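You operate a simulated robot arm through the tools that you are given. There is no shell and no other tool.

Carry out the task below with a simulated two-armed robot. There is one attempt and no reset: what you move stays moved.

JOB
Wrap the stack low and high as the card says; part the film.
Fine: the wrap card; clamp the film before switching on; that many turns at each height; switch off at the end.

It is judged by the outcome, as a careful person would: the job done as asked, and still so three seconds after it is handed in. It fails if anything else is knocked over, pushed out of place, dropped, spilled or broken.

ROBOT AND FRAMES
Two 7-joint arms with two-finger parallel grippers on one trunk that stands fixed in place. Base frame: the origin is at the foot of the trunk, x ahead of it, y to its left, z up. Readings come in m, rad, newtons and seconds.
The left shoulder is at [0.071, 0.156, 1.23], the right one opposite. Payload 3.91 kg a hand.
The tool frame of a hand sits at the grasp point between the pads (the TCP): z along the fingers, y along the line on which they close. The tips reach 0.03 m beyond it. Largest opening 0.11 m; finger width 0.02, thickness 0.01; the body of the gripper, 0.048 by 0.112 m, starts 0.055 m behind the TCP.
Orientation is that of the tool frame in the base frame, as a unit quaternion [w, x, y, z]. With the fingers straight down and closing along the base's y, the tool's x points along the base's -x, its y along +y and its z along -z.

CONTROLS
- The arms move only by the tool servo_tool. It takes "left_motion", "right_motion" or both (then of equal length, played together; a hand with none holds still); each is a list of rows, each a list of 6 numbers: the shift along the base's x, y, z in m, then the turn, a rotation vector about the base's x, y, z in rad. In form: [[x, y, z, rx, ry, rz], ...]. A call has 1 to 20 rows; each row shifts and turns the commanded pose from where the row before left it. "left_gripper" and "right_gripper" are, for a hand that has rows, the gripper command, from -1 (fully open) to 1 (shut), values between in proportion, set as the call begins (left out, the last holds). Rows are played at 5 a second. More than 0.05 m and 0.15 rad between two rows, or a gripper value outside its range, and nothing of the call is played. A pose out of reach is approached as far as the arm can. The call stops where the force on the tool passes 90 N (or 10 N more than at its start, if that is more) or the arm is blocked; 0.2 s more then pass. Each finger travels about 0.108 m/s and halts on what it meets, pressing with about 39 N; the grip force reading is that of the motor and also rises with nothing between the fingers. The clock runs only during rows and for 0.2 s after the last one: add rows that do not move to give the fingers time. It gives the time, the measured TCP pose, the force on the tool (base axes), the opening and the grip force at its end, in the units of the frame above (readings bear some noise), with the torque about the TCP (base axes, N m) and any sound that the robot's microphone picked up.
- Cameras (640 x 400 px; columns grow to the right, rows downward): "scene" is now at [0.1335, -0.0213, 1.4526]; the picture's right is [-0.22, -0.98, -0.00], its down [-0.60, 0.13, -0.79] and it looks along [0.77, -0.17, -0.61] (base axes); focal length 306 px, centre (320, 200). "left" rides on the left gripper at [0.072, -0.017, -0.103] in its tool frame; the picture's right is [0.23, 0.97, 0.00], its down [-0.76, 0.18, -0.62] and it looks along [-0.61, 0.14, 0.78] (tool axes); focal length 222 px, centre (320, 200). "right" rides on the right gripper at [0.072, 0.017, -0.103] in its tool frame; the picture's right is [-0.23, 0.97, 0.00], its down [-0.76, -0.18, -0.62] and it looks along [-0.61, -0.14, 0.78] (tool axes); focal length 222 px, centre (320, 200). There is no depth. A picture from a camera that has moved, and an enlarged one, comes with that camera's place and axes in the base frame and with its lens.
- camera(camera): a new picture of that camera. No time passes.
- move_column(by): slides the trunk up (or, below 0, down) by that many m; the arms and the scene camera ride with it, the base frame stays. It gives what a move gives, with no picture.
- turn_head(pan, tilt): turns the head with the scene camera to pan (to the left, within 1.501 rad either way) and tilt (down, from -0.506 to 1.204), counted from straight ahead of the robot. It gives what a move gives.
- enlarge(camera, box): a new picture of the part [left, top, right, bottom] of that camera's present view, enlarged. No time passes.
- hand_in(): hands the job in; it is judged then, once.

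Nothing tells you positions but the pictures and the camera data. Unless the task says otherwise, let go and move clear before handing in.

The tools are called after "Request:" as name(argument=value, ...) on one line, values as JSON. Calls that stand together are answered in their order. servo_tool: Moves the arms, as the interface text tells. Its arguments: {"type":"object","properties":{"left_motion":{"type":"array"},"left_gripper":{"type":"number"},"right_motion":{"type":"array"},"right_gripper":{"type":"number"}},"required":[]} The other tools are called the same way: move_column (by) slides the trunk up or down; turn_head (pan, tilt) turns the head that bears the scene camera; camera (camera) takes a picture; enlarge (camera, box) takes an enlarged picture of a part of a camera's view; hand_in () hands the job in.

At the start:

```text
clock: 0.0
left_tcp_pos: [0.841, 0.0686, 1.1982]
left_ee_rot: [-0.001, 0.0, 1.0, 0.0]
left_force: [0.0, -0.5, 0.2]
left_ft_torque: [0.01, -0.02, -0.01]
left_grip_width: 0.1101
left_grip_force: 0.1
right_tcp_pos: [0.5995, -0.6949, 1.1046]
right_ee_rot: [0.0, 0.0, 1.0, 0.001]
right_force: [0.6, -0.1, -0.3]
right_ft_torque: [0.01, -0.01, 0.0]
right_grip_width: 0.1097
right_grip_force: 0.0
trunk travel left (down, up): [-0.675, 0.265]
head pan, tilt: [-0.222, 0.658]
```

scene: 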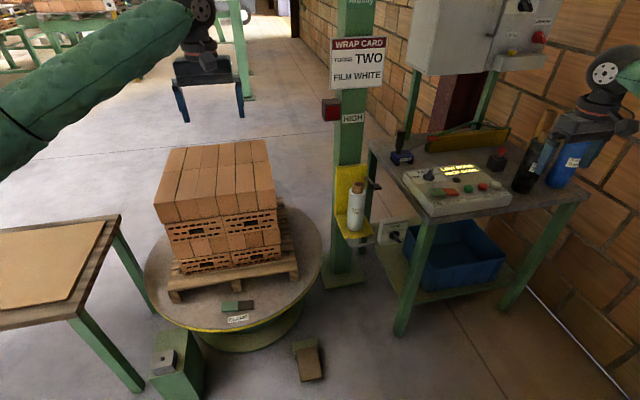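
right: 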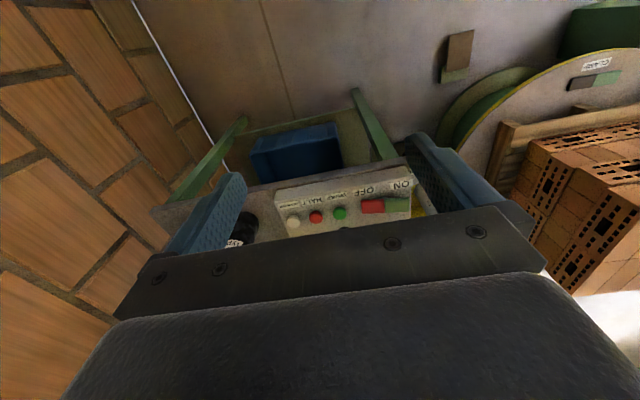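
left: 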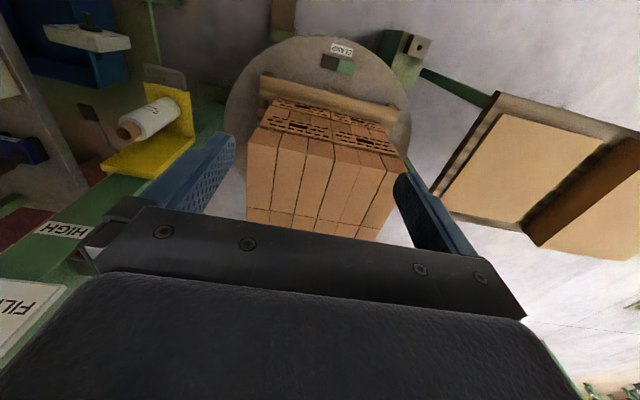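

I see a turntable with a brick stack, a mast with a film roll on a yellow carriage, a wrap card (TWO turns, white film), and a control panel to the right. I'll look closer at everything before moving.

Request:
enlarge(camera="scene", box=[380, 130, 540, 230])

Request:
enlarge(camera="scene", box=[300, 0, 420, 100])

Request:
enlarge(camera="scene", box=[300, 150, 420, 290])

Request:
enlarge(camera="scene", box=[140, 270, 340, 400])

Request:
enlarge(camera="scene", box=[400, 0, 640, 150])

Request:
enlarge(camera="right", box=[240, 100, 440, 250])

Request:
enlarge(camera="left", box=[0, 0, 220, 260])

```text
4.00 times, centred on (460, 180) of scene
camera zoom: at [0.1335, -0.0213, 1.4526], right [-0.22, -0.98, 0.0], down [-0.6, 0.13, -0.79], along [0.77, -0.17, -0.61], focal length 1223 px, centre (-240, 280)
```

zoom: 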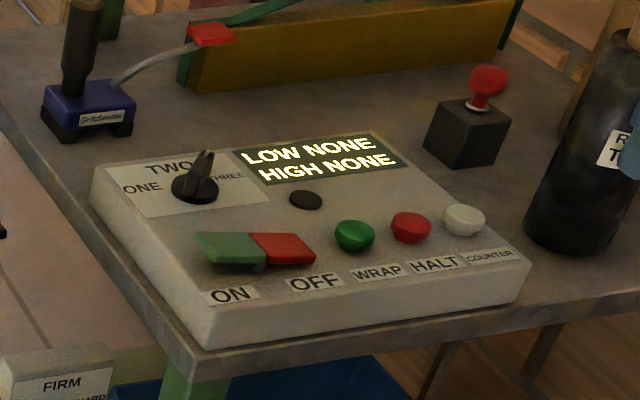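

```text
4.00 times, centred on (360, 50) of scene
camera zoom: at [0.1335, -0.0213, 1.4526], right [-0.22, -0.98, 0.0], down [-0.6, 0.13, -0.79], along [0.77, -0.17, -0.61], focal length 1223 px, centre (160, 800)
```

zoom: 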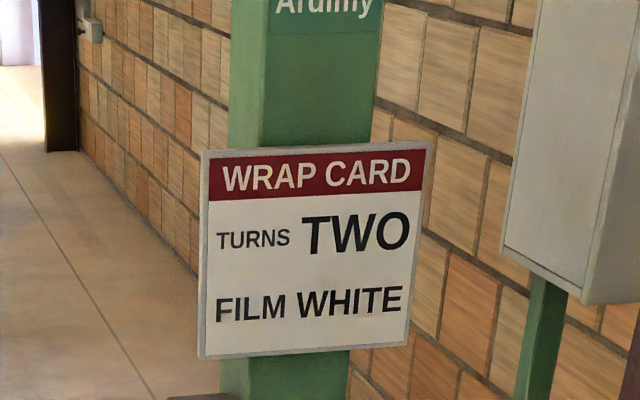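

```text
2.86 times, centred on (360, 220) of scene
camera zoom: at [0.1335, -0.0213, 1.4526], right [-0.22, -0.98, 0.0], down [-0.6, 0.13, -0.79], along [0.77, -0.17, -0.61], focal length 874 px, centre (206, 143)
```

zoom: 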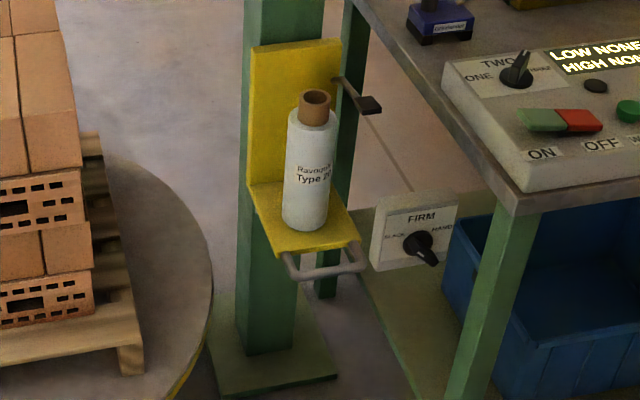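

```text
3.08 times, centred on (240, 335) of scene
camera zoom: at [0.1335, -0.0213, 1.4526], right [-0.22, -0.98, 0.0], down [-0.6, 0.13, -0.79], along [0.77, -0.17, -0.61], focal length 941 px, centre (566, -215)
```

zoom: 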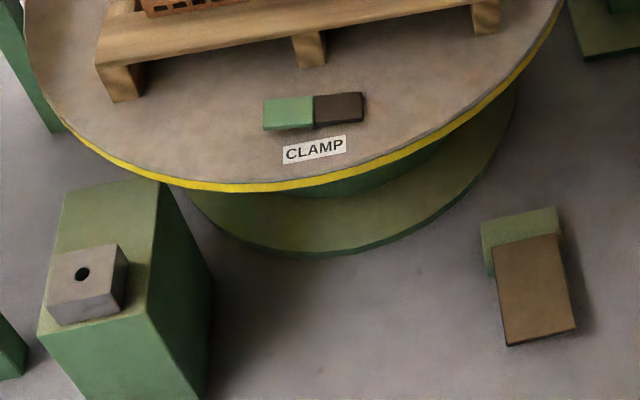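

```text
2.67 times, centred on (520, 75) of scene
camera zoom: at [0.1335, -0.0213, 1.4526], right [-0.22, -0.98, 0.0], down [-0.6, 0.13, -0.79], along [0.77, -0.17, -0.61], focal length 816 px, centre (-213, 533)
```

zoom: 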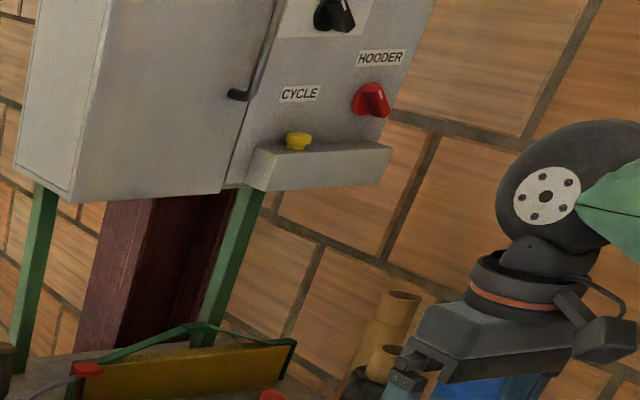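

```text
2.67 times, centred on (340, 175) of right
camera zoom: at [0.5267, -0.6769, 1.2062], right [0.23, 0.97, 0.0], down [0.76, -0.18, 0.62], along [0.61, -0.14, -0.78], focal length 592 px, centre (267, 267)
```

zoom: 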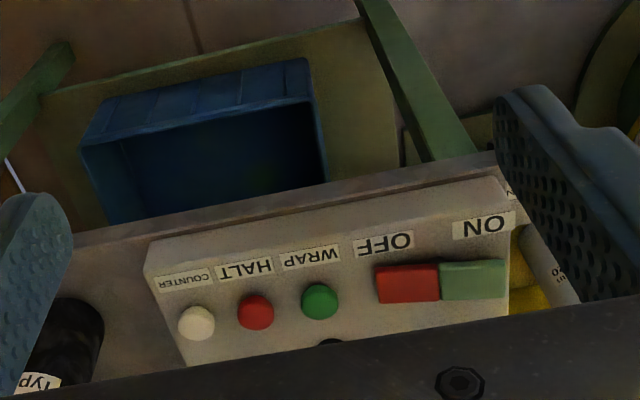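

```text
1.54 times, centred on (110, 130) of left
camera zoom: at [0.7704, 0.051, 1.3015], right [-0.23, 0.97, 0.0], down [0.76, 0.18, 0.62], along [0.61, 0.14, -0.78], focal length 342 px, centre (643, 308)
```

zoom: 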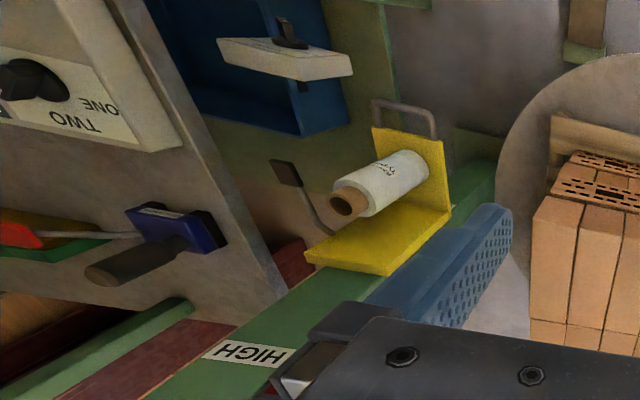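

The card says TWO turns, white film; I see a panel with a turns knob, ON/OFF rocker, WRAP/HALT/COUNTER buttons, a film roll on a yellow carriage, and a tension box. I'll zoom in on the labels and details further.

Request:
enlarge(camera="scene", box=[375, 210, 435, 255])

Request:
enlarge(camera="scene", box=[380, 110, 470, 180])

Request:
enlarge(camera="scene", box=[400, 155, 460, 200])

Request:
enlarge(camera="scene", box=[330, 160, 390, 250])

Request:
enlarge(camera="scene", box=[490, 100, 640, 210])

Request:
enlarge(camera="scene", box=[300, 80, 420, 180])

Request:
enlarge(camera="scene", box=[200, 280, 280, 340])

Request:
enlarge(camera="left", box=[80, 60, 220, 200])

Request:
enlarge(camera="left", box=[280, 20, 440, 120])

```text
8.89 times, centred on (405, 232) of scene
camera zoom: at [0.1335, -0.0213, 1.4526], right [-0.22, -0.98, 0.0], down [-0.6, 0.13, -0.79], along [0.77, -0.17, -0.61], focal length 2719 px, centre (-436, -89)
```

zoom: 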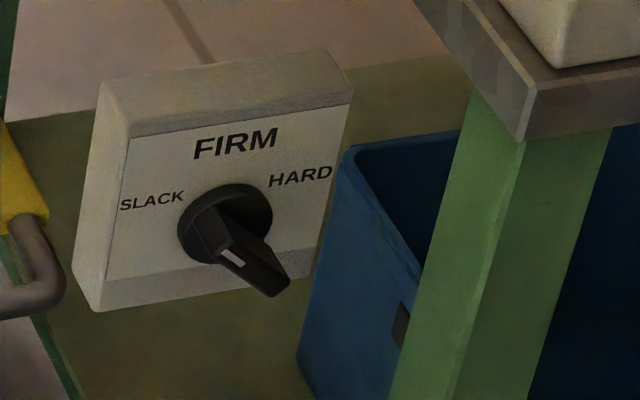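

```text
5.71 times, centred on (425, 145) of scene
camera zoom: at [0.1335, -0.0213, 1.4526], right [-0.22, -0.98, 0.0], down [-0.6, 0.13, -0.79], along [0.77, -0.17, -0.61], focal length 1748 px, centre (-280, 514)
```

zoom: 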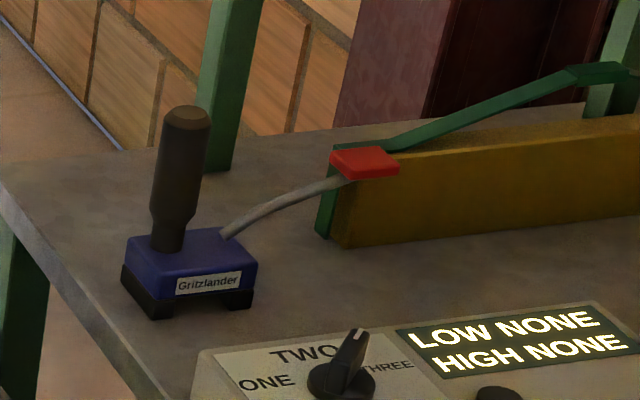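

```text
8.89 times, centred on (430, 178) of scene
camera zoom: at [0.1335, -0.0213, 1.4526], right [-0.22, -0.98, 0.0], down [-0.6, 0.13, -0.79], along [0.77, -0.17, -0.61], focal length 2719 px, centre (-658, 400)
```

zoom: 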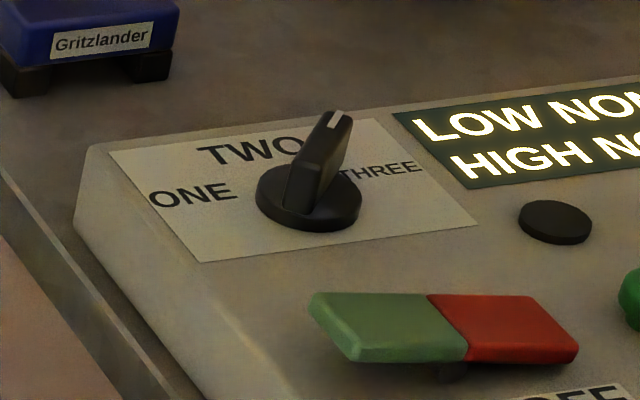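

```text
4.44 times, centred on (360, 205) of scene
camera zoom: at [0.1335, -0.0213, 1.4526], right [-0.22, -0.98, 0.0], down [-0.6, 0.13, -0.79], along [0.77, -0.17, -0.61], focal length 1359 px, centre (142, 178)
```

zoom: 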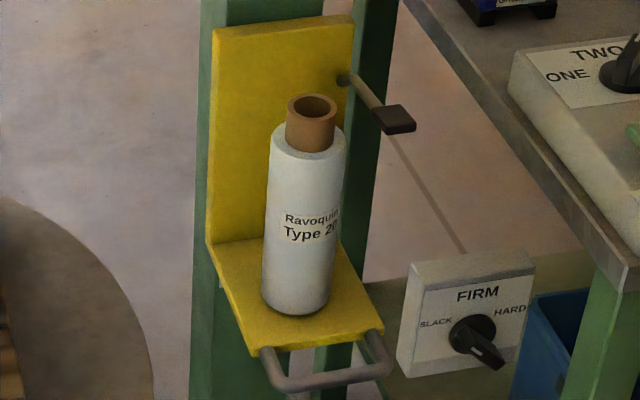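

```text
3.64 times, centred on (565, 155) of scene
camera zoom: at [0.1335, -0.0213, 1.4526], right [-0.22, -0.98, 0.0], down [-0.6, 0.13, -0.79], along [0.77, -0.17, -0.61], focal length 1112 px, centre (-571, 364)
```

zoom: 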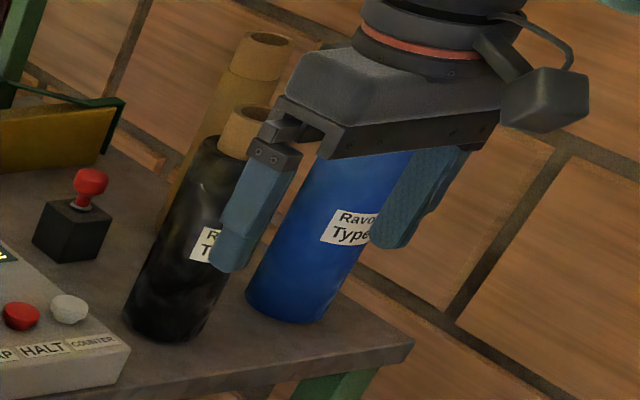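

```text
4.00 times, centred on (360, 130) of scene
camera zoom: at [0.1335, -0.0213, 1.4526], right [-0.22, -0.98, 0.0], down [-0.6, 0.13, -0.79], along [0.77, -0.17, -0.61], focal length 1223 px, centre (160, 480)
```

zoom: 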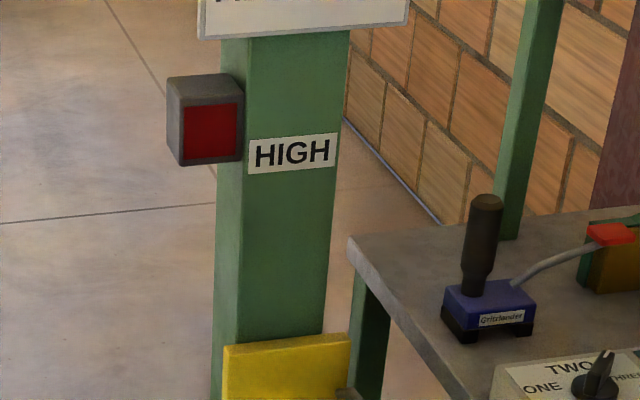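

```text
6.67 times, centred on (240, 310) of scene
camera zoom: at [0.1335, -0.0213, 1.4526], right [-0.22, -0.98, 0.0], down [-0.6, 0.13, -0.79], along [0.77, -0.17, -0.61], focal length 2039 px, centre (853, -533)
```

zoom: 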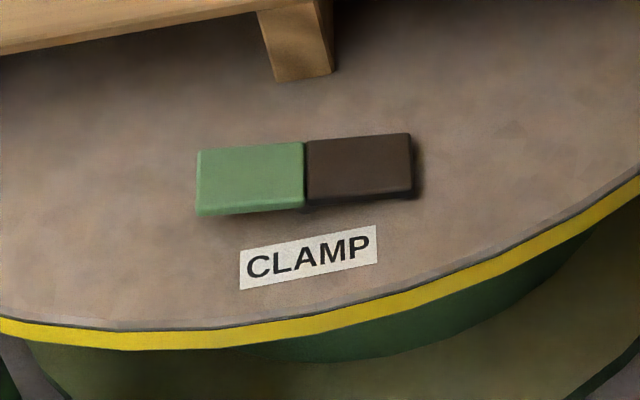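

```text
2.86 times, centred on (150, 130) of left
camera zoom: at [0.7704, 0.051, 1.3015], right [-0.23, 0.97, 0.0], down [0.76, 0.18, 0.62], along [0.61, 0.14, -0.78], focal length 635 px, centre (806, 400)
```

zoom: 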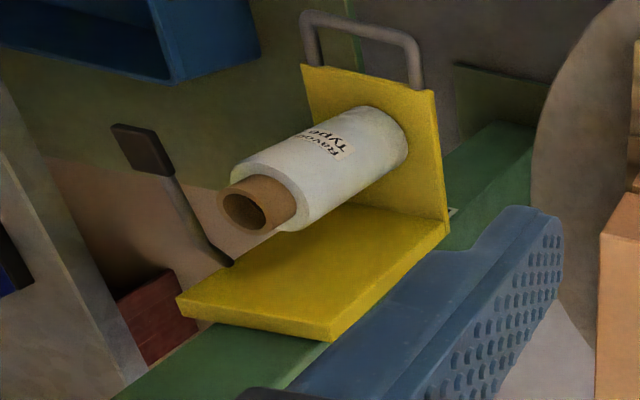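

```text
4.00 times, centred on (360, 70) of left
camera zoom: at [0.7704, 0.051, 1.3015], right [-0.23, 0.97, 0.0], down [0.76, 0.18, 0.62], along [0.61, 0.14, -0.78], focal length 888 px, centre (160, 720)
```

zoom: 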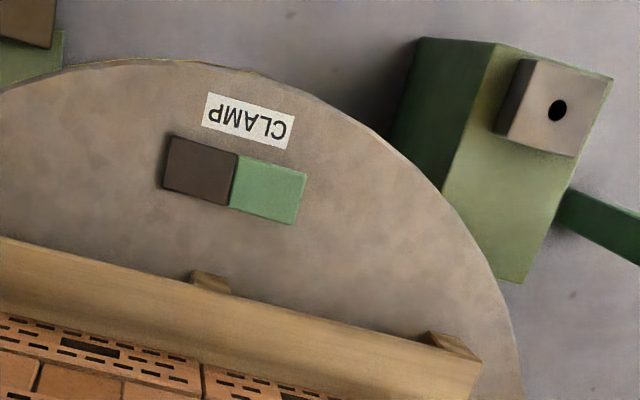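

I'll look around with the head to see the rest of the workplace, especially the bench objects and cabinet.

Request:
turn_head(pan=-0.65, tilt=0.5)

Request:
camera(camera="scene")

```text
clock: 0.9
left_tcp_pos: [0.8428, 0.0686, 1.1986]
left_ee_rot: [0.001, 0.0, 1.0, 0.001]
left_force: [0.0, -0.8, -0.9]
left_ft_torque: [0.0, -0.02, -0.01]
left_grip_width: 0.1102
left_grip_force: 0.0
right_tcp_pos: [0.5994, -0.6947, 1.1047]
right_ee_rot: [0.0, 0.0, 1.0, 0.0]
right_force: [-0.2, 0.2, 0.1]
right_ft_torque: [-0.02, 0.01, 0.03]
right_grip_width: 0.11
right_grip_force: 0.0
trunk travel left (down, up): [-0.675, 0.265]
head pan, tilt: [-0.649, 0.499]
```

```text
taken
camera scene: at [0.1217, -0.0572, 1.4667], right [-0.6, -0.8, 0.0], down [-0.38, 0.29, -0.88], along [0.7, -0.53, -0.48], focal length 306 px, centre (320, 200)
```

scene: 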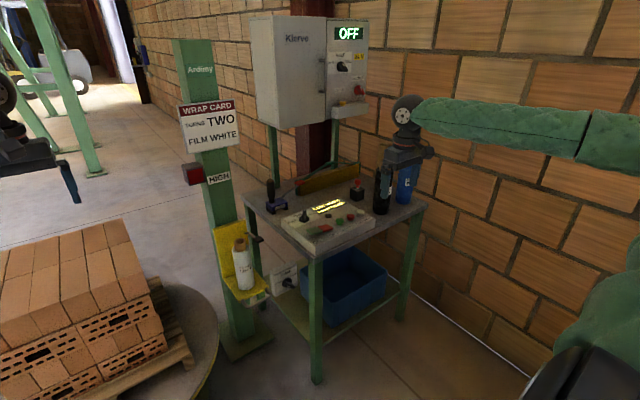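

Request:
enlarge(camera="scene", box=[310, 10, 390, 120])

Request:
enlarge(camera="scene", box=[240, 150, 400, 250])

Request:
enlarge(camera="scene", box=[210, 210, 310, 310])

Request:
turn_head(pan=0.4, tilt=0.7)

Request:
camera(camera="scene")

```text
3.64 times, centred on (350, 65) of scene
camera zoom: at [0.1217, -0.0572, 1.4667], right [-0.6, -0.8, 0.0], down [-0.38, 0.29, -0.88], along [0.7, -0.53, -0.48], focal length 1112 px, centre (211, 691)
```

zoom: 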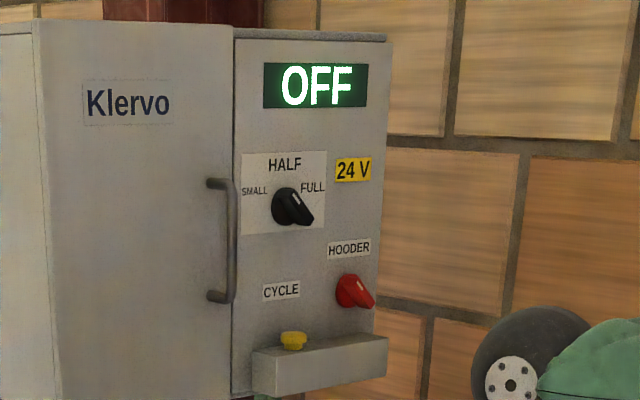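

```text
4.00 times, centred on (320, 200) of scene
camera zoom: at [0.1217, -0.0572, 1.4667], right [-0.6, -0.8, 0.0], down [-0.38, 0.29, -0.88], along [0.7, -0.53, -0.48], focal length 1223 px, centre (320, 200)
```

zoom: 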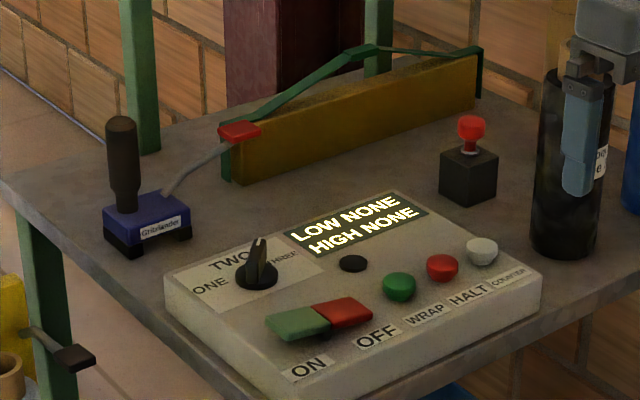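

```text
4.00 times, centred on (260, 260) of scene
camera zoom: at [0.1217, -0.0572, 1.4667], right [-0.6, -0.8, 0.0], down [-0.38, 0.29, -0.88], along [0.7, -0.53, -0.48], focal length 1223 px, centre (560, -40)
```

zoom: 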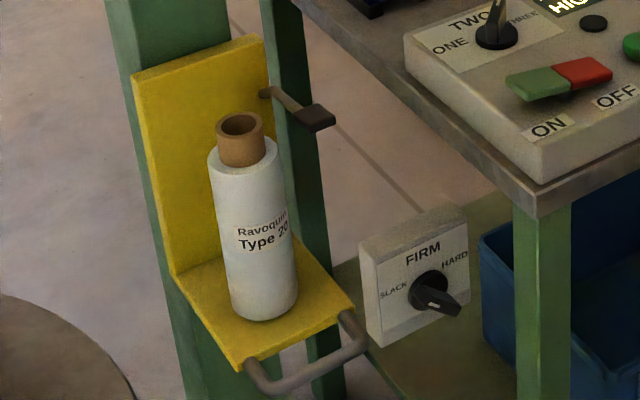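

```text
clock: 2.2
left_tcp_pos: [0.8427, 0.068, 1.1979]
left_ee_rot: [-0.001, 0.0, 1.0, 0.0]
left_force: [-0.5, -0.1, 1.1]
left_ft_torque: [-0.03, 0.05, -0.01]
left_grip_width: 0.1101
left_grip_force: 0.1
right_tcp_pos: [0.5993, -0.6944, 1.1045]
right_ee_rot: [0.0, -0.001, 1.0, 0.001]
right_force: [-0.1, 0.4, -0.9]
right_ft_torque: [-0.01, -0.03, -0.02]
right_grip_width: 0.1101
right_grip_force: 0.1
trunk travel left (down, up): [-0.675, 0.265]
head pan, tilt: [0.4, 0.7]
```

```text
taken
camera scene: at [0.1274, 0.0307, 1.449], right [0.39, -0.92, 0.0], down [-0.59, -0.25, -0.76], along [0.7, 0.3, -0.64], focal length 306 px, centre (320, 200)
```

scene: 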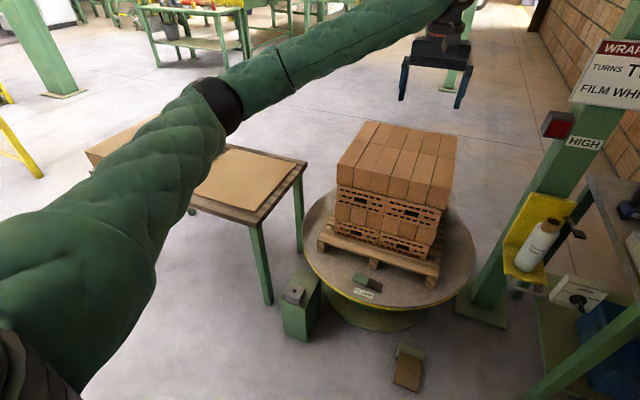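

I've identified the panel near (0.82,-0.57,0.83), the carriage handle near (0.99,-0.40,0.50), its lever knob near (1.07,-0.47,0.74), and the clamp rocker near (0.88,0.14,0.40). I'll lift the right hand and move it to look down on the panel.

Request:
servo_tool(right_motion=[[0, 0, 0.04, 0, 0, 0], [0, 0, 0.04, 0, 0, 0], [0.03, 0.03, 0, 0, 0, 0], [0.03, 0.03, 0, 0, 0, 0], [0.03, 0.03, 0, 0, 0, 0], [0.03, 0.03, 0, 0, 0, 0]])

Request:
camera(camera="right")

```text
clock: 3.6
left_tcp_pos: [0.8435, 0.0699, 1.1963]
left_ee_rot: [0.0, 0.0, 1.0, 0.0]
left_force: [0.0, 0.4, 0.1]
left_ft_torque: [-0.02, -0.03, 0.01]
left_grip_width: 0.1101
left_grip_force: 0.1
right_tcp_pos: [0.7214, -0.5727, 1.1828]
right_ee_rot: [-0.001, 0.001, 1.0, 0.0]
right_force: [0.1, 0.3, 0.0]
right_ft_torque: [-0.05, 0.02, 0.01]
right_grip_width: 0.1101
right_grip_force: 0.2
trunk travel left (down, up): [-0.675, 0.265]
head pan, tilt: [0.4, 0.7]
```

```text
taken
camera right: at [0.6484, -0.5553, 1.2852], right [0.23, 0.97, 0.0], down [0.76, -0.18, 0.62], along [0.6, -0.14, -0.78], focal length 222 px, centre (320, 200)
```

right: 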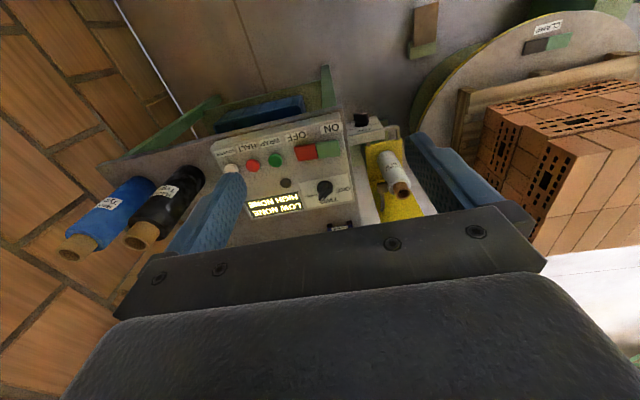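

Request:
enlarge(camera="right", box=[240, 110, 370, 230])

Request:
enlarge(camera="right", box=[300, 150, 370, 210])

Request:
enlarge(camera="right", box=[340, 100, 440, 230])

Request:
enlarge(camera="right", box=[500, 10, 600, 80])

Request:
enlarge(camera="right", box=[390, 0, 470, 70])

```text
3.33 times, centred on (305, 170) of right
camera zoom: at [0.6484, -0.5553, 1.2852], right [0.23, 0.97, 0.0], down [0.76, -0.18, 0.62], along [0.6, -0.14, -0.78], focal length 740 px, centre (370, 300)
```

zoom: 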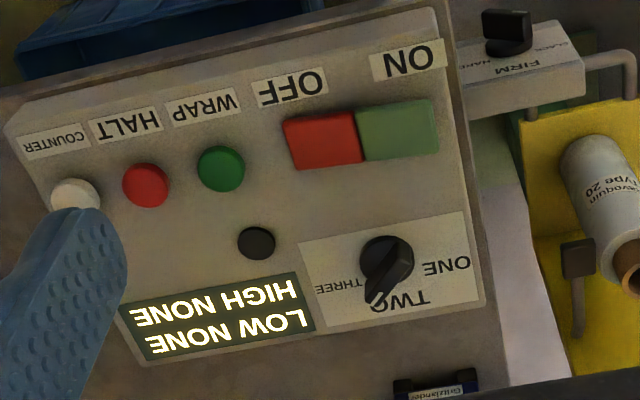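

```text
6.67 times, centred on (335, 180) of right
camera zoom: at [0.6484, -0.5553, 1.2852], right [0.23, 0.97, 0.0], down [0.76, -0.18, 0.62], along [0.6, -0.14, -0.78], focal length 1481 px, centre (220, 333)
```

zoom: 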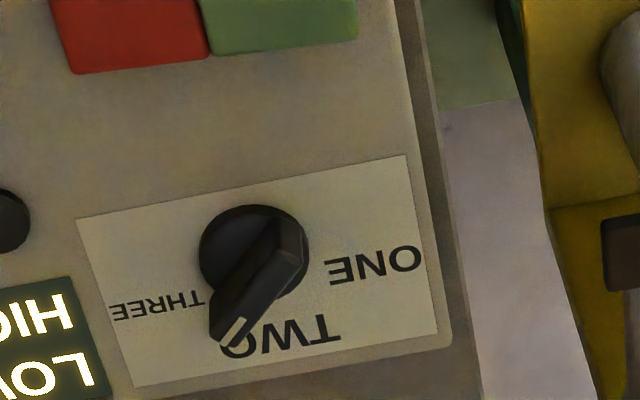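

```text
3.08 times, centred on (390, 165) of right
camera zoom: at [0.6484, -0.5553, 1.2852], right [0.23, 0.97, 0.0], down [0.76, -0.18, 0.62], along [0.6, -0.14, -0.78], focal length 684 px, centre (105, 308)
```

zoom: 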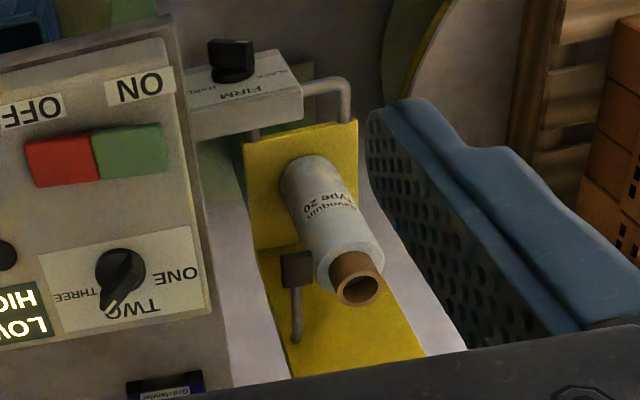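

```text
5.71 times, centred on (550, 45) of right
camera zoom: at [0.6484, -0.5553, 1.2852], right [0.23, 0.97, 0.0], down [0.76, -0.18, 0.62], along [0.6, -0.14, -0.78], focal length 1269 px, centre (-994, 1086)
```

zoom: 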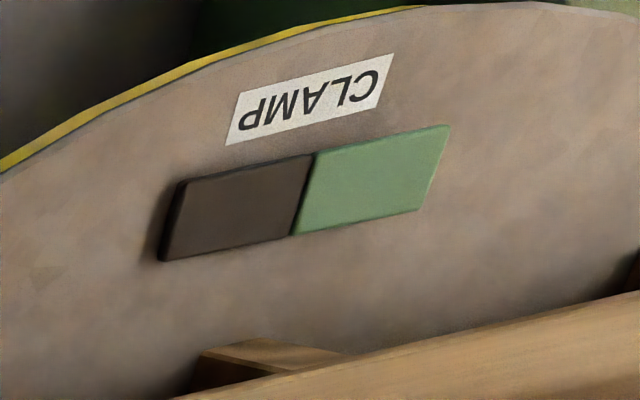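

```text
5.71 times, centred on (430, 35) of right
camera zoom: at [0.6484, -0.5553, 1.2852], right [0.23, 0.97, 0.0], down [0.76, -0.18, 0.62], along [0.6, -0.14, -0.78], focal length 1269 px, centre (-309, 1143)
```

zoom: 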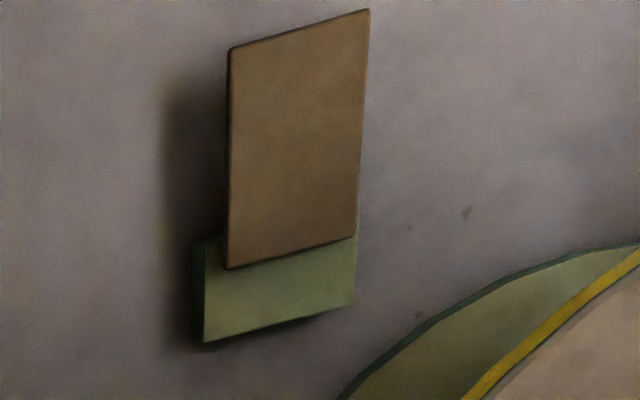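

The turns knob seems to point between TWO and THREE, possibly at THREE, so I need a more direct view. I'll extend the right hand over the panel to look straight down on it.

Request:
servo_tool(right_motion=[[0.04, 0, 0, 0, 0, 0], [0.04, 0, 0, 0, 0, 0], [0.04, 0, 0, 0, 0, 0], [0.04, 0, 0, 0, 0, 0], [0, 0, 0, 0, 0, 0]])

Request:
camera(camera="right")

Request:
enlarge(camera="right", box=[230, 20, 430, 150])

```text
clock: 4.8
left_tcp_pos: [0.8407, 0.0676, 1.1999]
left_ee_rot: [0.001, 0.0, 1.0, -0.001]
left_force: [-0.8, -0.3, 0.0]
left_ft_torque: [-0.01, -0.02, 0.0]
left_grip_width: 0.1099
left_grip_force: 0.1
right_tcp_pos: [0.8781, -0.5761, 1.1851]
right_ee_rot: [0.0, 0.001, 1.0, 0.001]
right_force: [0.2, 0.0, -0.2]
right_ft_torque: [0.0, -0.04, -0.02]
right_grip_width: 0.1102
right_grip_force: 0.0
trunk travel left (down, up): [-0.675, 0.265]
head pan, tilt: [0.4, 0.7]
```

```text
taken
camera right: at [0.8055, -0.5572, 1.2873], right [0.23, 0.97, 0.0], down [0.76, -0.18, 0.62], along [0.61, -0.14, -0.78], focal length 222 px, centre (320, 200)
```

right: 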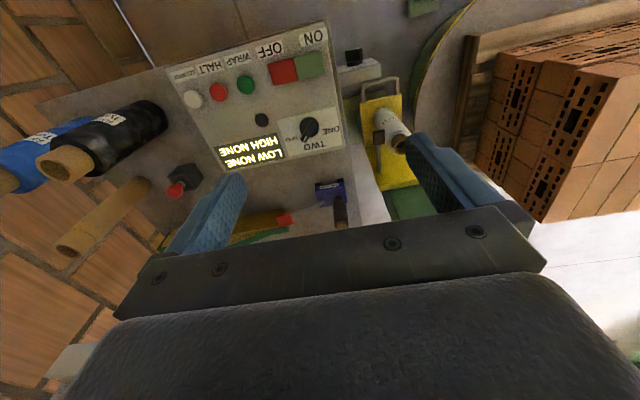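

```text
3.08 times, centred on (330, 85) of right
camera zoom: at [0.8055, -0.5572, 1.2873], right [0.23, 0.97, 0.0], down [0.76, -0.18, 0.62], along [0.61, -0.14, -0.78], focal length 684 px, centre (289, 554)
```

zoom: 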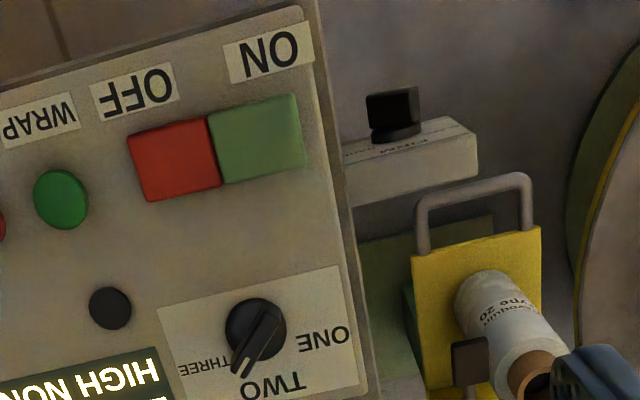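

Request:
enlarge(camera="right", box=[275, 100, 345, 165])

Request:
enlarge(camera="right", box=[325, 30, 425, 220])

Request:
enlarge(camera="right", box=[150, 150, 370, 260])

```text
6.15 times, centred on (310, 132) of right
camera zoom: at [0.8055, -0.5572, 1.2873], right [0.23, 0.97, 0.0], down [0.76, -0.18, 0.62], along [0.61, -0.14, -0.78], focal length 1367 px, centre (382, 615)
```

zoom: 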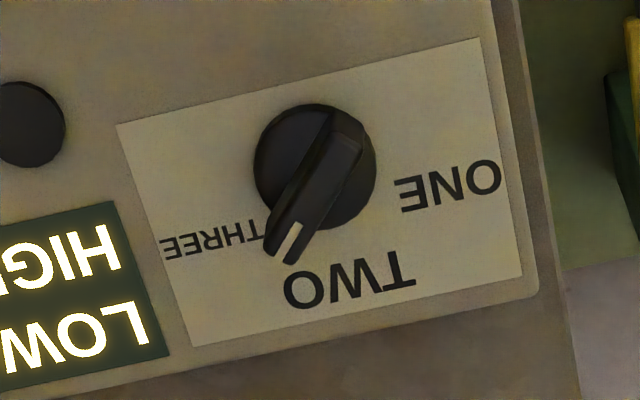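

```text
2.11 times, centred on (375, 125) of right
camera zoom: at [0.8055, -0.5572, 1.2873], right [0.23, 0.97, 0.0], down [0.76, -0.18, 0.62], along [0.61, -0.14, -0.78], focal length 468 px, centre (204, 358)
```

zoom: 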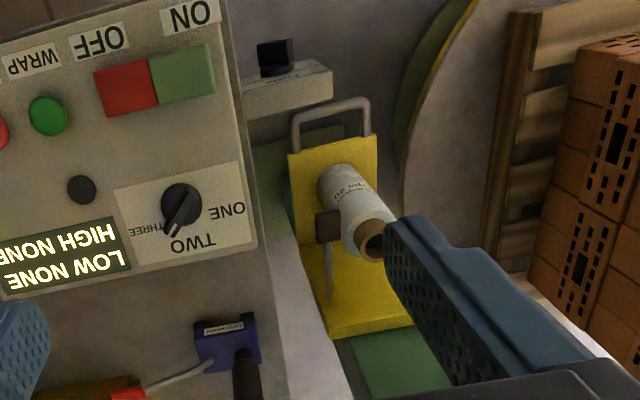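

```text
2.91 times, centred on (260, 205) of right
camera zoom: at [0.8055, -0.5572, 1.2873], right [0.23, 0.97, 0.0], down [0.76, -0.18, 0.62], along [0.61, -0.14, -0.78], focal length 646 px, centre (494, 186)
```

zoom: 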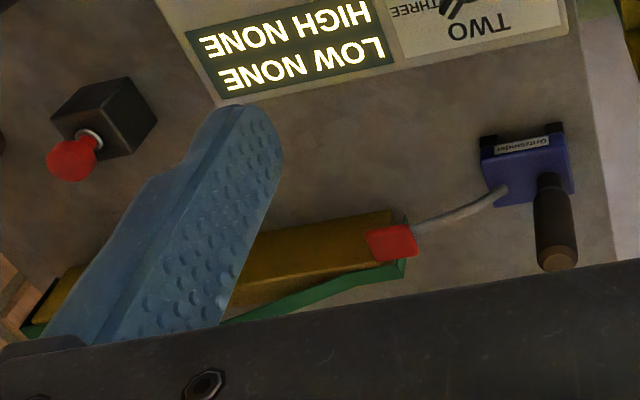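

The panel is level at z≈0.83 and aligned with the base axes; the knob pointer is about 40° to the right of "TWO" (i.e. at THREE), so it must be turned. I'll lower the trunk a bit and aim the scene camera at the machine for a more frontal view.

Request:
move_column(by=-0.15)

Request:
turn_head(pan=-0.35, tilt=0.55)

Request:
camera(camera="scene")

```text
clock: 6.5
left_tcp_pos: [0.8412, 0.0683, 1.0478]
left_ee_rot: [0.001, -0.001, 1.0, 0.0]
left_force: [0.8, 0.0, -0.1]
left_ft_torque: [0.02, -0.04, 0.0]
left_grip_width: 0.1101
left_grip_force: 0.1
right_tcp_pos: [0.8805, -0.5733, 1.0351]
right_ee_rot: [0.0, 0.001, 1.0, 0.0]
right_force: [0.5, -0.9, -0.7]
right_ft_torque: [0.0, 0.0, 0.0]
right_grip_width: 0.11
right_grip_force: 0.1
trunk travel left (down, up): [-0.525, 0.415]
head pan, tilt: [0.4, 0.7]
```

```text
clock: 7.6
left_tcp_pos: [0.8411, 0.0685, 1.0491]
left_ee_rot: [0.0, 0.001, 1.0, 0.0]
left_force: [0.3, 0.3, -0.1]
left_ft_torque: [0.03, 0.02, -0.02]
left_grip_width: 0.1101
left_grip_force: 0.0
right_tcp_pos: [0.8795, -0.5748, 1.034]
right_ee_rot: [-0.001, 0.0, 1.0, 0.0]
right_force: [0.2, 0.7, -0.1]
right_ft_torque: [-0.01, -0.01, 0.0]
right_grip_width: 0.11
right_grip_force: 0.0
trunk travel left (down, up): [-0.525, 0.415]
head pan, tilt: [-0.351, 0.55]
```

```text
taken
camera scene: at [0.1336, -0.0329, 1.3121], right [-0.34, -0.94, 0.0], down [-0.49, 0.18, -0.85], along [0.8, -0.29, -0.52], focal length 306 px, centre (320, 200)
```

scene: 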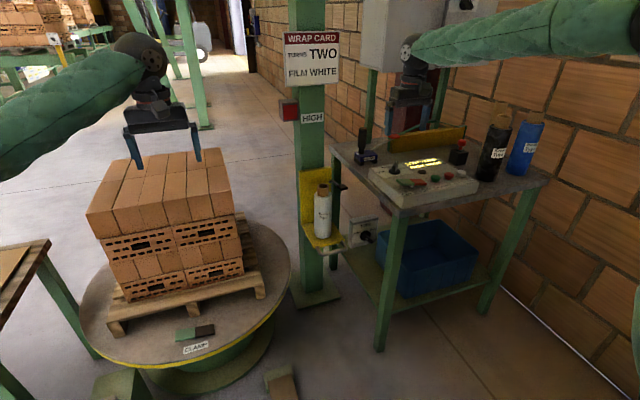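

Request:
enlarge(camera="scene", box=[280, 150, 380, 280])

Request:
enlarge(camera="scene", box=[340, 205, 390, 255])

Request:
enlarge(camera="scene", box=[270, 80, 350, 160])

Request:
enlarge(camera="scene", box=[160, 305, 240, 360])

Request:
enlarge(camera="scene", box=[380, 140, 480, 200])

```text
3.08 times, centred on (330, 215) of scene
camera zoom: at [0.1336, -0.0329, 1.3121], right [-0.34, -0.94, 0.0], down [-0.49, 0.18, -0.85], along [0.8, -0.29, -0.52], focal length 941 px, centre (289, 154)
```

zoom: 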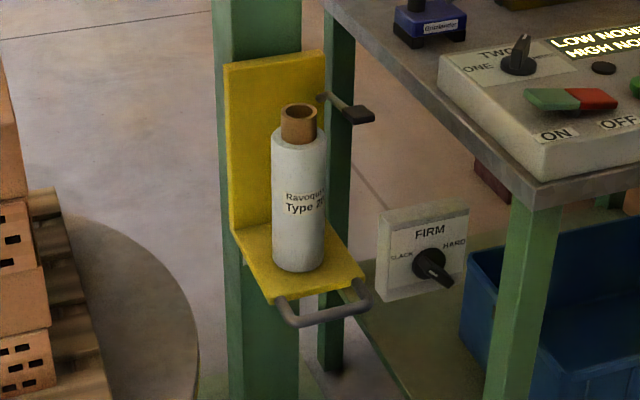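

```text
8.00 times, centred on (365, 230) of scene
camera zoom: at [0.1336, -0.0329, 1.3121], right [-0.34, -0.94, 0.0], down [-0.49, 0.18, -0.85], along [0.8, -0.29, -0.52], focal length 2447 px, centre (-40, -40)
```

zoom: 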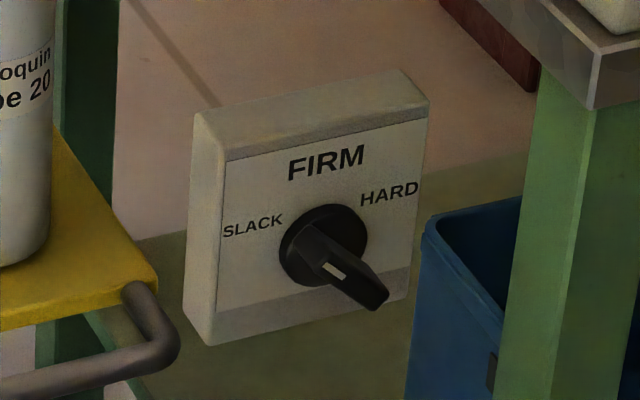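

```text
5.00 times, centred on (310, 120) of scene
camera zoom: at [0.1336, -0.0329, 1.3121], right [-0.34, -0.94, 0.0], down [-0.49, 0.18, -0.85], along [0.8, -0.29, -0.52], focal length 1529 px, centre (370, 600)
```

zoom: 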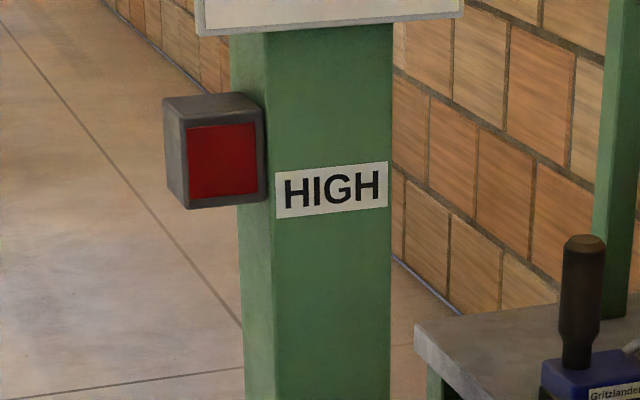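

```text
7.27 times, centred on (200, 332) of scene
camera zoom: at [0.1336, -0.0329, 1.3121], right [-0.34, -0.94, 0.0], down [-0.49, 0.18, -0.85], along [0.8, -0.29, -0.52], focal length 2224 px, centre (1193, -764)
```

zoom: 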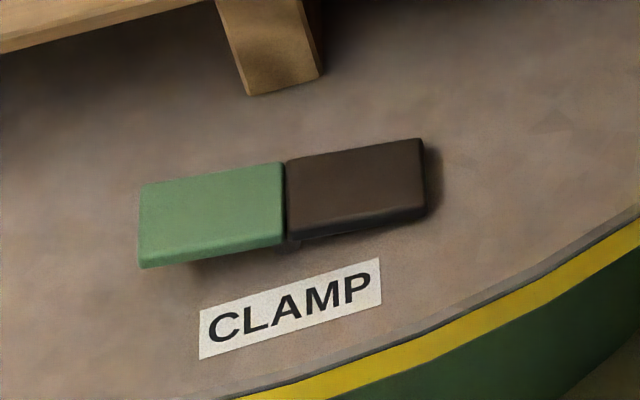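

```text
6.40 times, centred on (430, 170) of scene
camera zoom: at [0.1336, -0.0329, 1.3121], right [-0.34, -0.94, 0.0], down [-0.49, 0.18, -0.85], along [0.8, -0.29, -0.52], focal length 1958 px, centre (-384, 392)
```

zoom: 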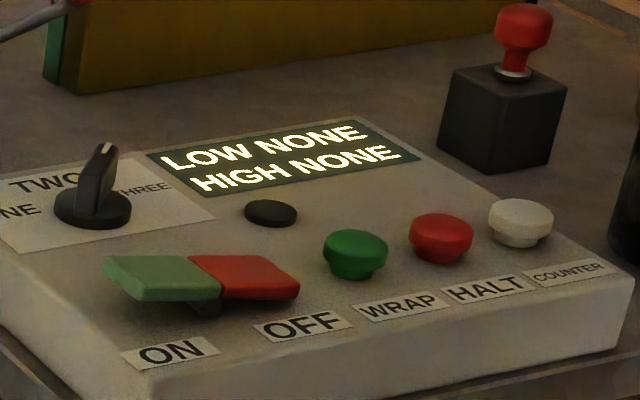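

The clamp's green half and the ON half of the power rocker both sit raised, and the turns knob points at THREE. I'll position the right hand above the knob at about (0.961,-0.615), turned to straddle its bar, with the fingers partly closed.

Request:
servo_tool(right_motion=[[0.0163, -0.008, 0, 0, 0, -0.14], [0.0163, -0.008, 0, 0, 0, -0.14], [0.0163, -0.008, 0, 0, 0, -0.14], [0.0163, -0.008, 0, 0, 0, -0.14], [0.0163, -0.008, 0, 0, 0, -0.14], [0, 0, -0.03, 0, 0, 0], [0, 0, -0.03, 0, 0, 0], [0, 0, 0, 0, 0, 0]], right_gripper=0.1)

Request:
camera(camera="right")

Request:
camera(camera="scene")

```text
clock: 9.4
left_tcp_pos: [0.8421, 0.0672, 1.0475]
left_ee_rot: [0.0, 0.0, 1.0, 0.0]
left_force: [-0.3, 0.4, 0.3]
left_ft_torque: [0.01, 0.01, -0.01]
left_grip_width: 0.1101
left_grip_force: 0.1
right_tcp_pos: [0.9604, -0.613, 0.9752]
right_ee_rot: [0.0, 0.343, 0.939, 0.0]
right_force: [0.0, 0.5, -0.3]
right_ft_torque: [-0.02, 0.0, 0.01]
right_grip_width: 0.0496
right_grip_force: 0.0
trunk travel left (down, up): [-0.525, 0.415]
head pan, tilt: [-0.351, 0.55]
```

```text
taken
camera right: at [0.9165, -0.5533, 1.0765], right [0.8, 0.6, 0.0], down [0.47, -0.63, 0.62], along [0.37, -0.5, -0.78], focal length 222 px, centre (320, 200)
```

right: 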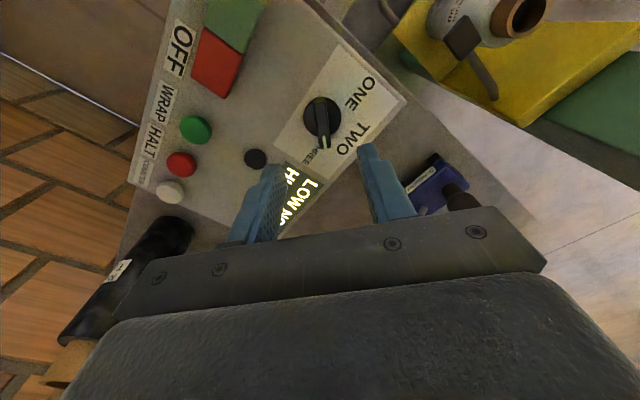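

```text
taken
camera scene: at [0.1331, -0.0327, 1.3122], right [-0.34, -0.94, 0.0], down [-0.49, 0.18, -0.85], along [0.8, -0.29, -0.52], focal length 306 px, centre (320, 200)
```

scene: 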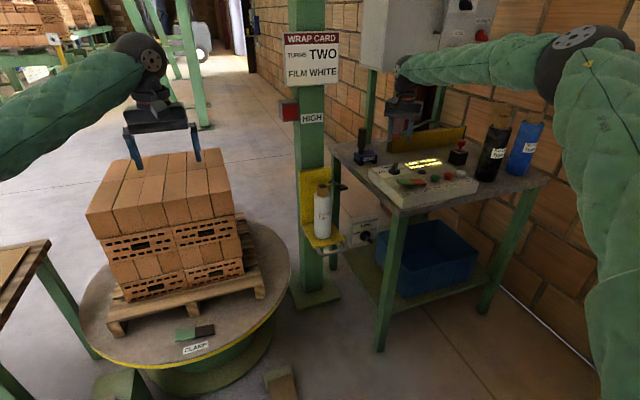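

Request:
enlarge(camera="right", box=[270, 70, 380, 170])

```text
4.00 times, centred on (325, 120) of right
camera zoom: at [0.9165, -0.5533, 1.0765], right [0.8, 0.6, 0.0], down [0.47, -0.63, 0.62], along [0.37, -0.5, -0.78], focal length 888 px, centre (300, 520)
```

zoom: 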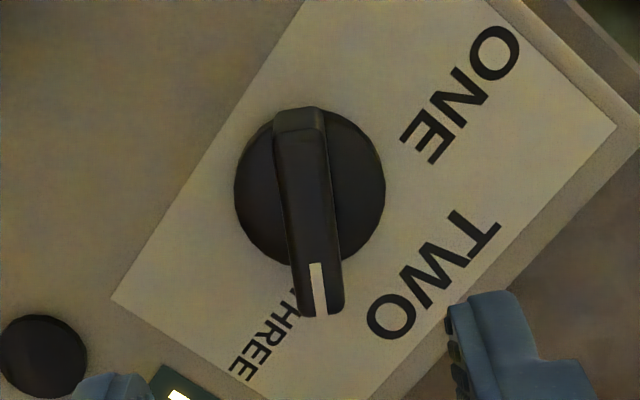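

The knob bar points about 45° off TWO, confirming it is set at THREE. I'll align the fingers with the bar, descend around it and grip.

Request:
servo_tool(right_motion=[[0.003, 0, -0.02, 0, 0, -0.087], [0, 0, -0.03, 0, 0, 0], [0, 0, -0.03, 0, 0, 0], [0, 0, -0.014, 0, 0, 0], [0, 0, 0, 0, 0, 0]])

Request:
camera(camera="right")

Request:
enlarge(camera="scene", box=[370, 90, 450, 190])

```text
clock: 10.6
left_tcp_pos: [0.8414, 0.0686, 1.0484]
left_ee_rot: [0.001, 0.0, 1.0, 0.0]
left_force: [-0.1, 0.7, 0.2]
left_ft_torque: [0.01, -0.01, 0.01]
left_grip_width: 0.1102
left_grip_force: 0.1
right_tcp_pos: [0.9634, -0.6141, 0.8809]
right_ee_rot: [0.0, 0.383, 0.924, 0.0]
right_force: [0.3, -0.4, 0.2]
right_ft_torque: [-0.01, -0.01, -0.02]
right_grip_width: 0.0497
right_grip_force: 0.0
trunk travel left (down, up): [-0.525, 0.415]
head pan, tilt: [-0.351, 0.55]
```

```text
taken
camera right: at [0.9246, -0.5504, 0.9819], right [0.85, 0.53, 0.0], down [0.41, -0.67, 0.62], along [0.33, -0.53, -0.78], focal length 222 px, centre (320, 200)
```

right: 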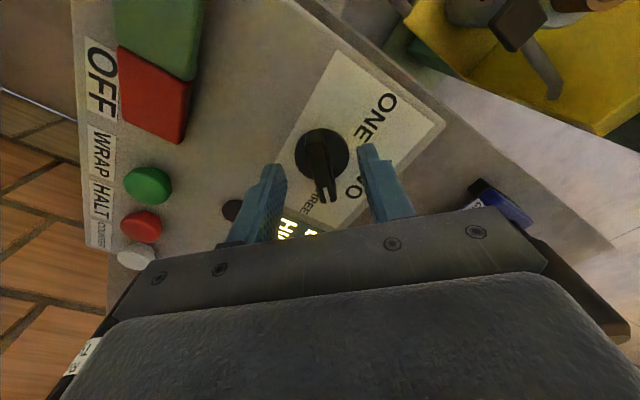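

```text
4.00 times, centred on (410, 140) of scene
camera zoom: at [0.1336, -0.033, 1.3121], right [-0.34, -0.94, 0.0], down [-0.49, 0.18, -0.85], along [0.8, -0.29, -0.52], focal length 1223 px, centre (-40, 440)
```

zoom: 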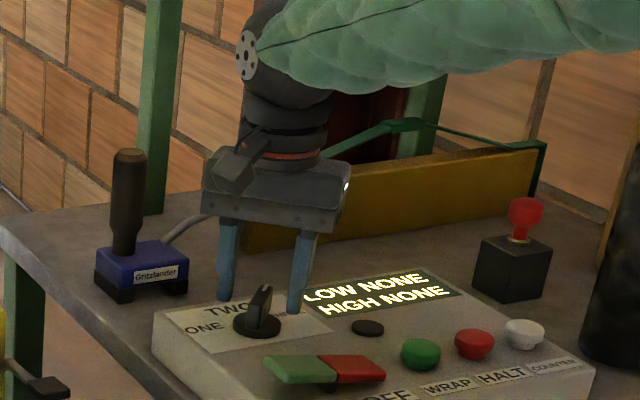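

Request:
enlarge(camera="right", box=[260, 110, 400, 230])

```text
3.33 times, centred on (330, 170) of right
camera zoom: at [0.9246, -0.5504, 0.9819], right [0.85, 0.53, 0.0], down [0.41, -0.67, 0.62], along [0.33, -0.53, -0.78], focal length 740 px, centre (287, 300)
```

zoom: 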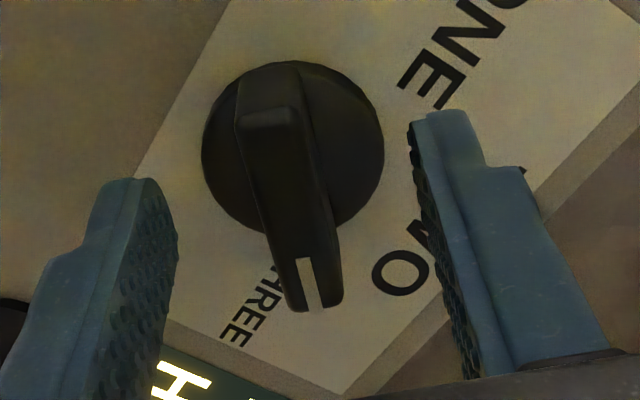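

The fingers straddle the bar with good alignment; I'll go down 7 mm more, close on it, and check.

Request:
servo_tool(right_motion=[[0, 0, -0.007, 0, 0, 0], [0, 0, 0, 0, 0, 0]])

Request:
servo_tool(right_motion=[[0, 0, 0, 0, 0, 0], [0, 0, 0, 0, 0, 0], [0, 0, 0, 0, 0, 0]], right_gripper=1)

Request:
enlarge(camera="right", box=[260, 110, 400, 230])

```text
clock: 11.2
left_tcp_pos: [0.8415, 0.0685, 1.0481]
left_ee_rot: [0.0, 0.001, 1.0, 0.001]
left_force: [0.8, 0.1, -0.6]
left_ft_torque: [0.0, 0.0, -0.01]
left_grip_width: 0.1099
left_grip_force: 0.2
right_tcp_pos: [0.9637, -0.6149, 0.8727]
right_ee_rot: [0.0, 0.383, 0.924, 0.0]
right_force: [-0.8, -0.4, -0.3]
right_ft_torque: [-0.02, -0.01, 0.0]
right_grip_width: 0.0497
right_grip_force: 0.2
trunk travel left (down, up): [-0.525, 0.415]
head pan, tilt: [-0.351, 0.55]
```

```text
clock: 12.0
left_tcp_pos: [0.8415, 0.0677, 1.0487]
left_ee_rot: [0.0, 0.0, 1.0, 0.0]
left_force: [0.1, -0.8, 0.2]
left_ft_torque: [0.01, -0.01, -0.03]
left_grip_width: 0.1101
left_grip_force: 0.1
right_tcp_pos: [0.9637, -0.6146, 0.8733]
right_ee_rot: [-0.001, 0.384, 0.923, 0.0]
right_force: [-1.4, -0.3, -0.1]
right_ft_torque: [-0.06, -0.11, 0.05]
right_grip_width: 0.0126
right_grip_force: 45.4
trunk travel left (down, up): [-0.525, 0.415]
head pan, tilt: [-0.351, 0.55]
```

```text
3.33 times, centred on (330, 170) of right
camera zoom: at [0.9249, -0.5506, 0.9751], right [0.85, 0.53, 0.0], down [0.41, -0.66, 0.62], along [0.33, -0.53, -0.78], focal length 740 px, centre (287, 300)
```

zoom: 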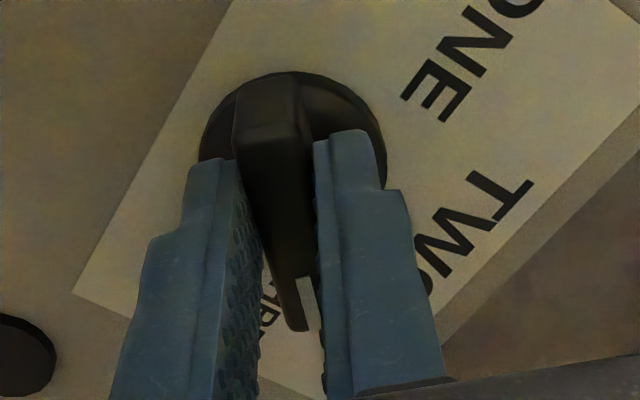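

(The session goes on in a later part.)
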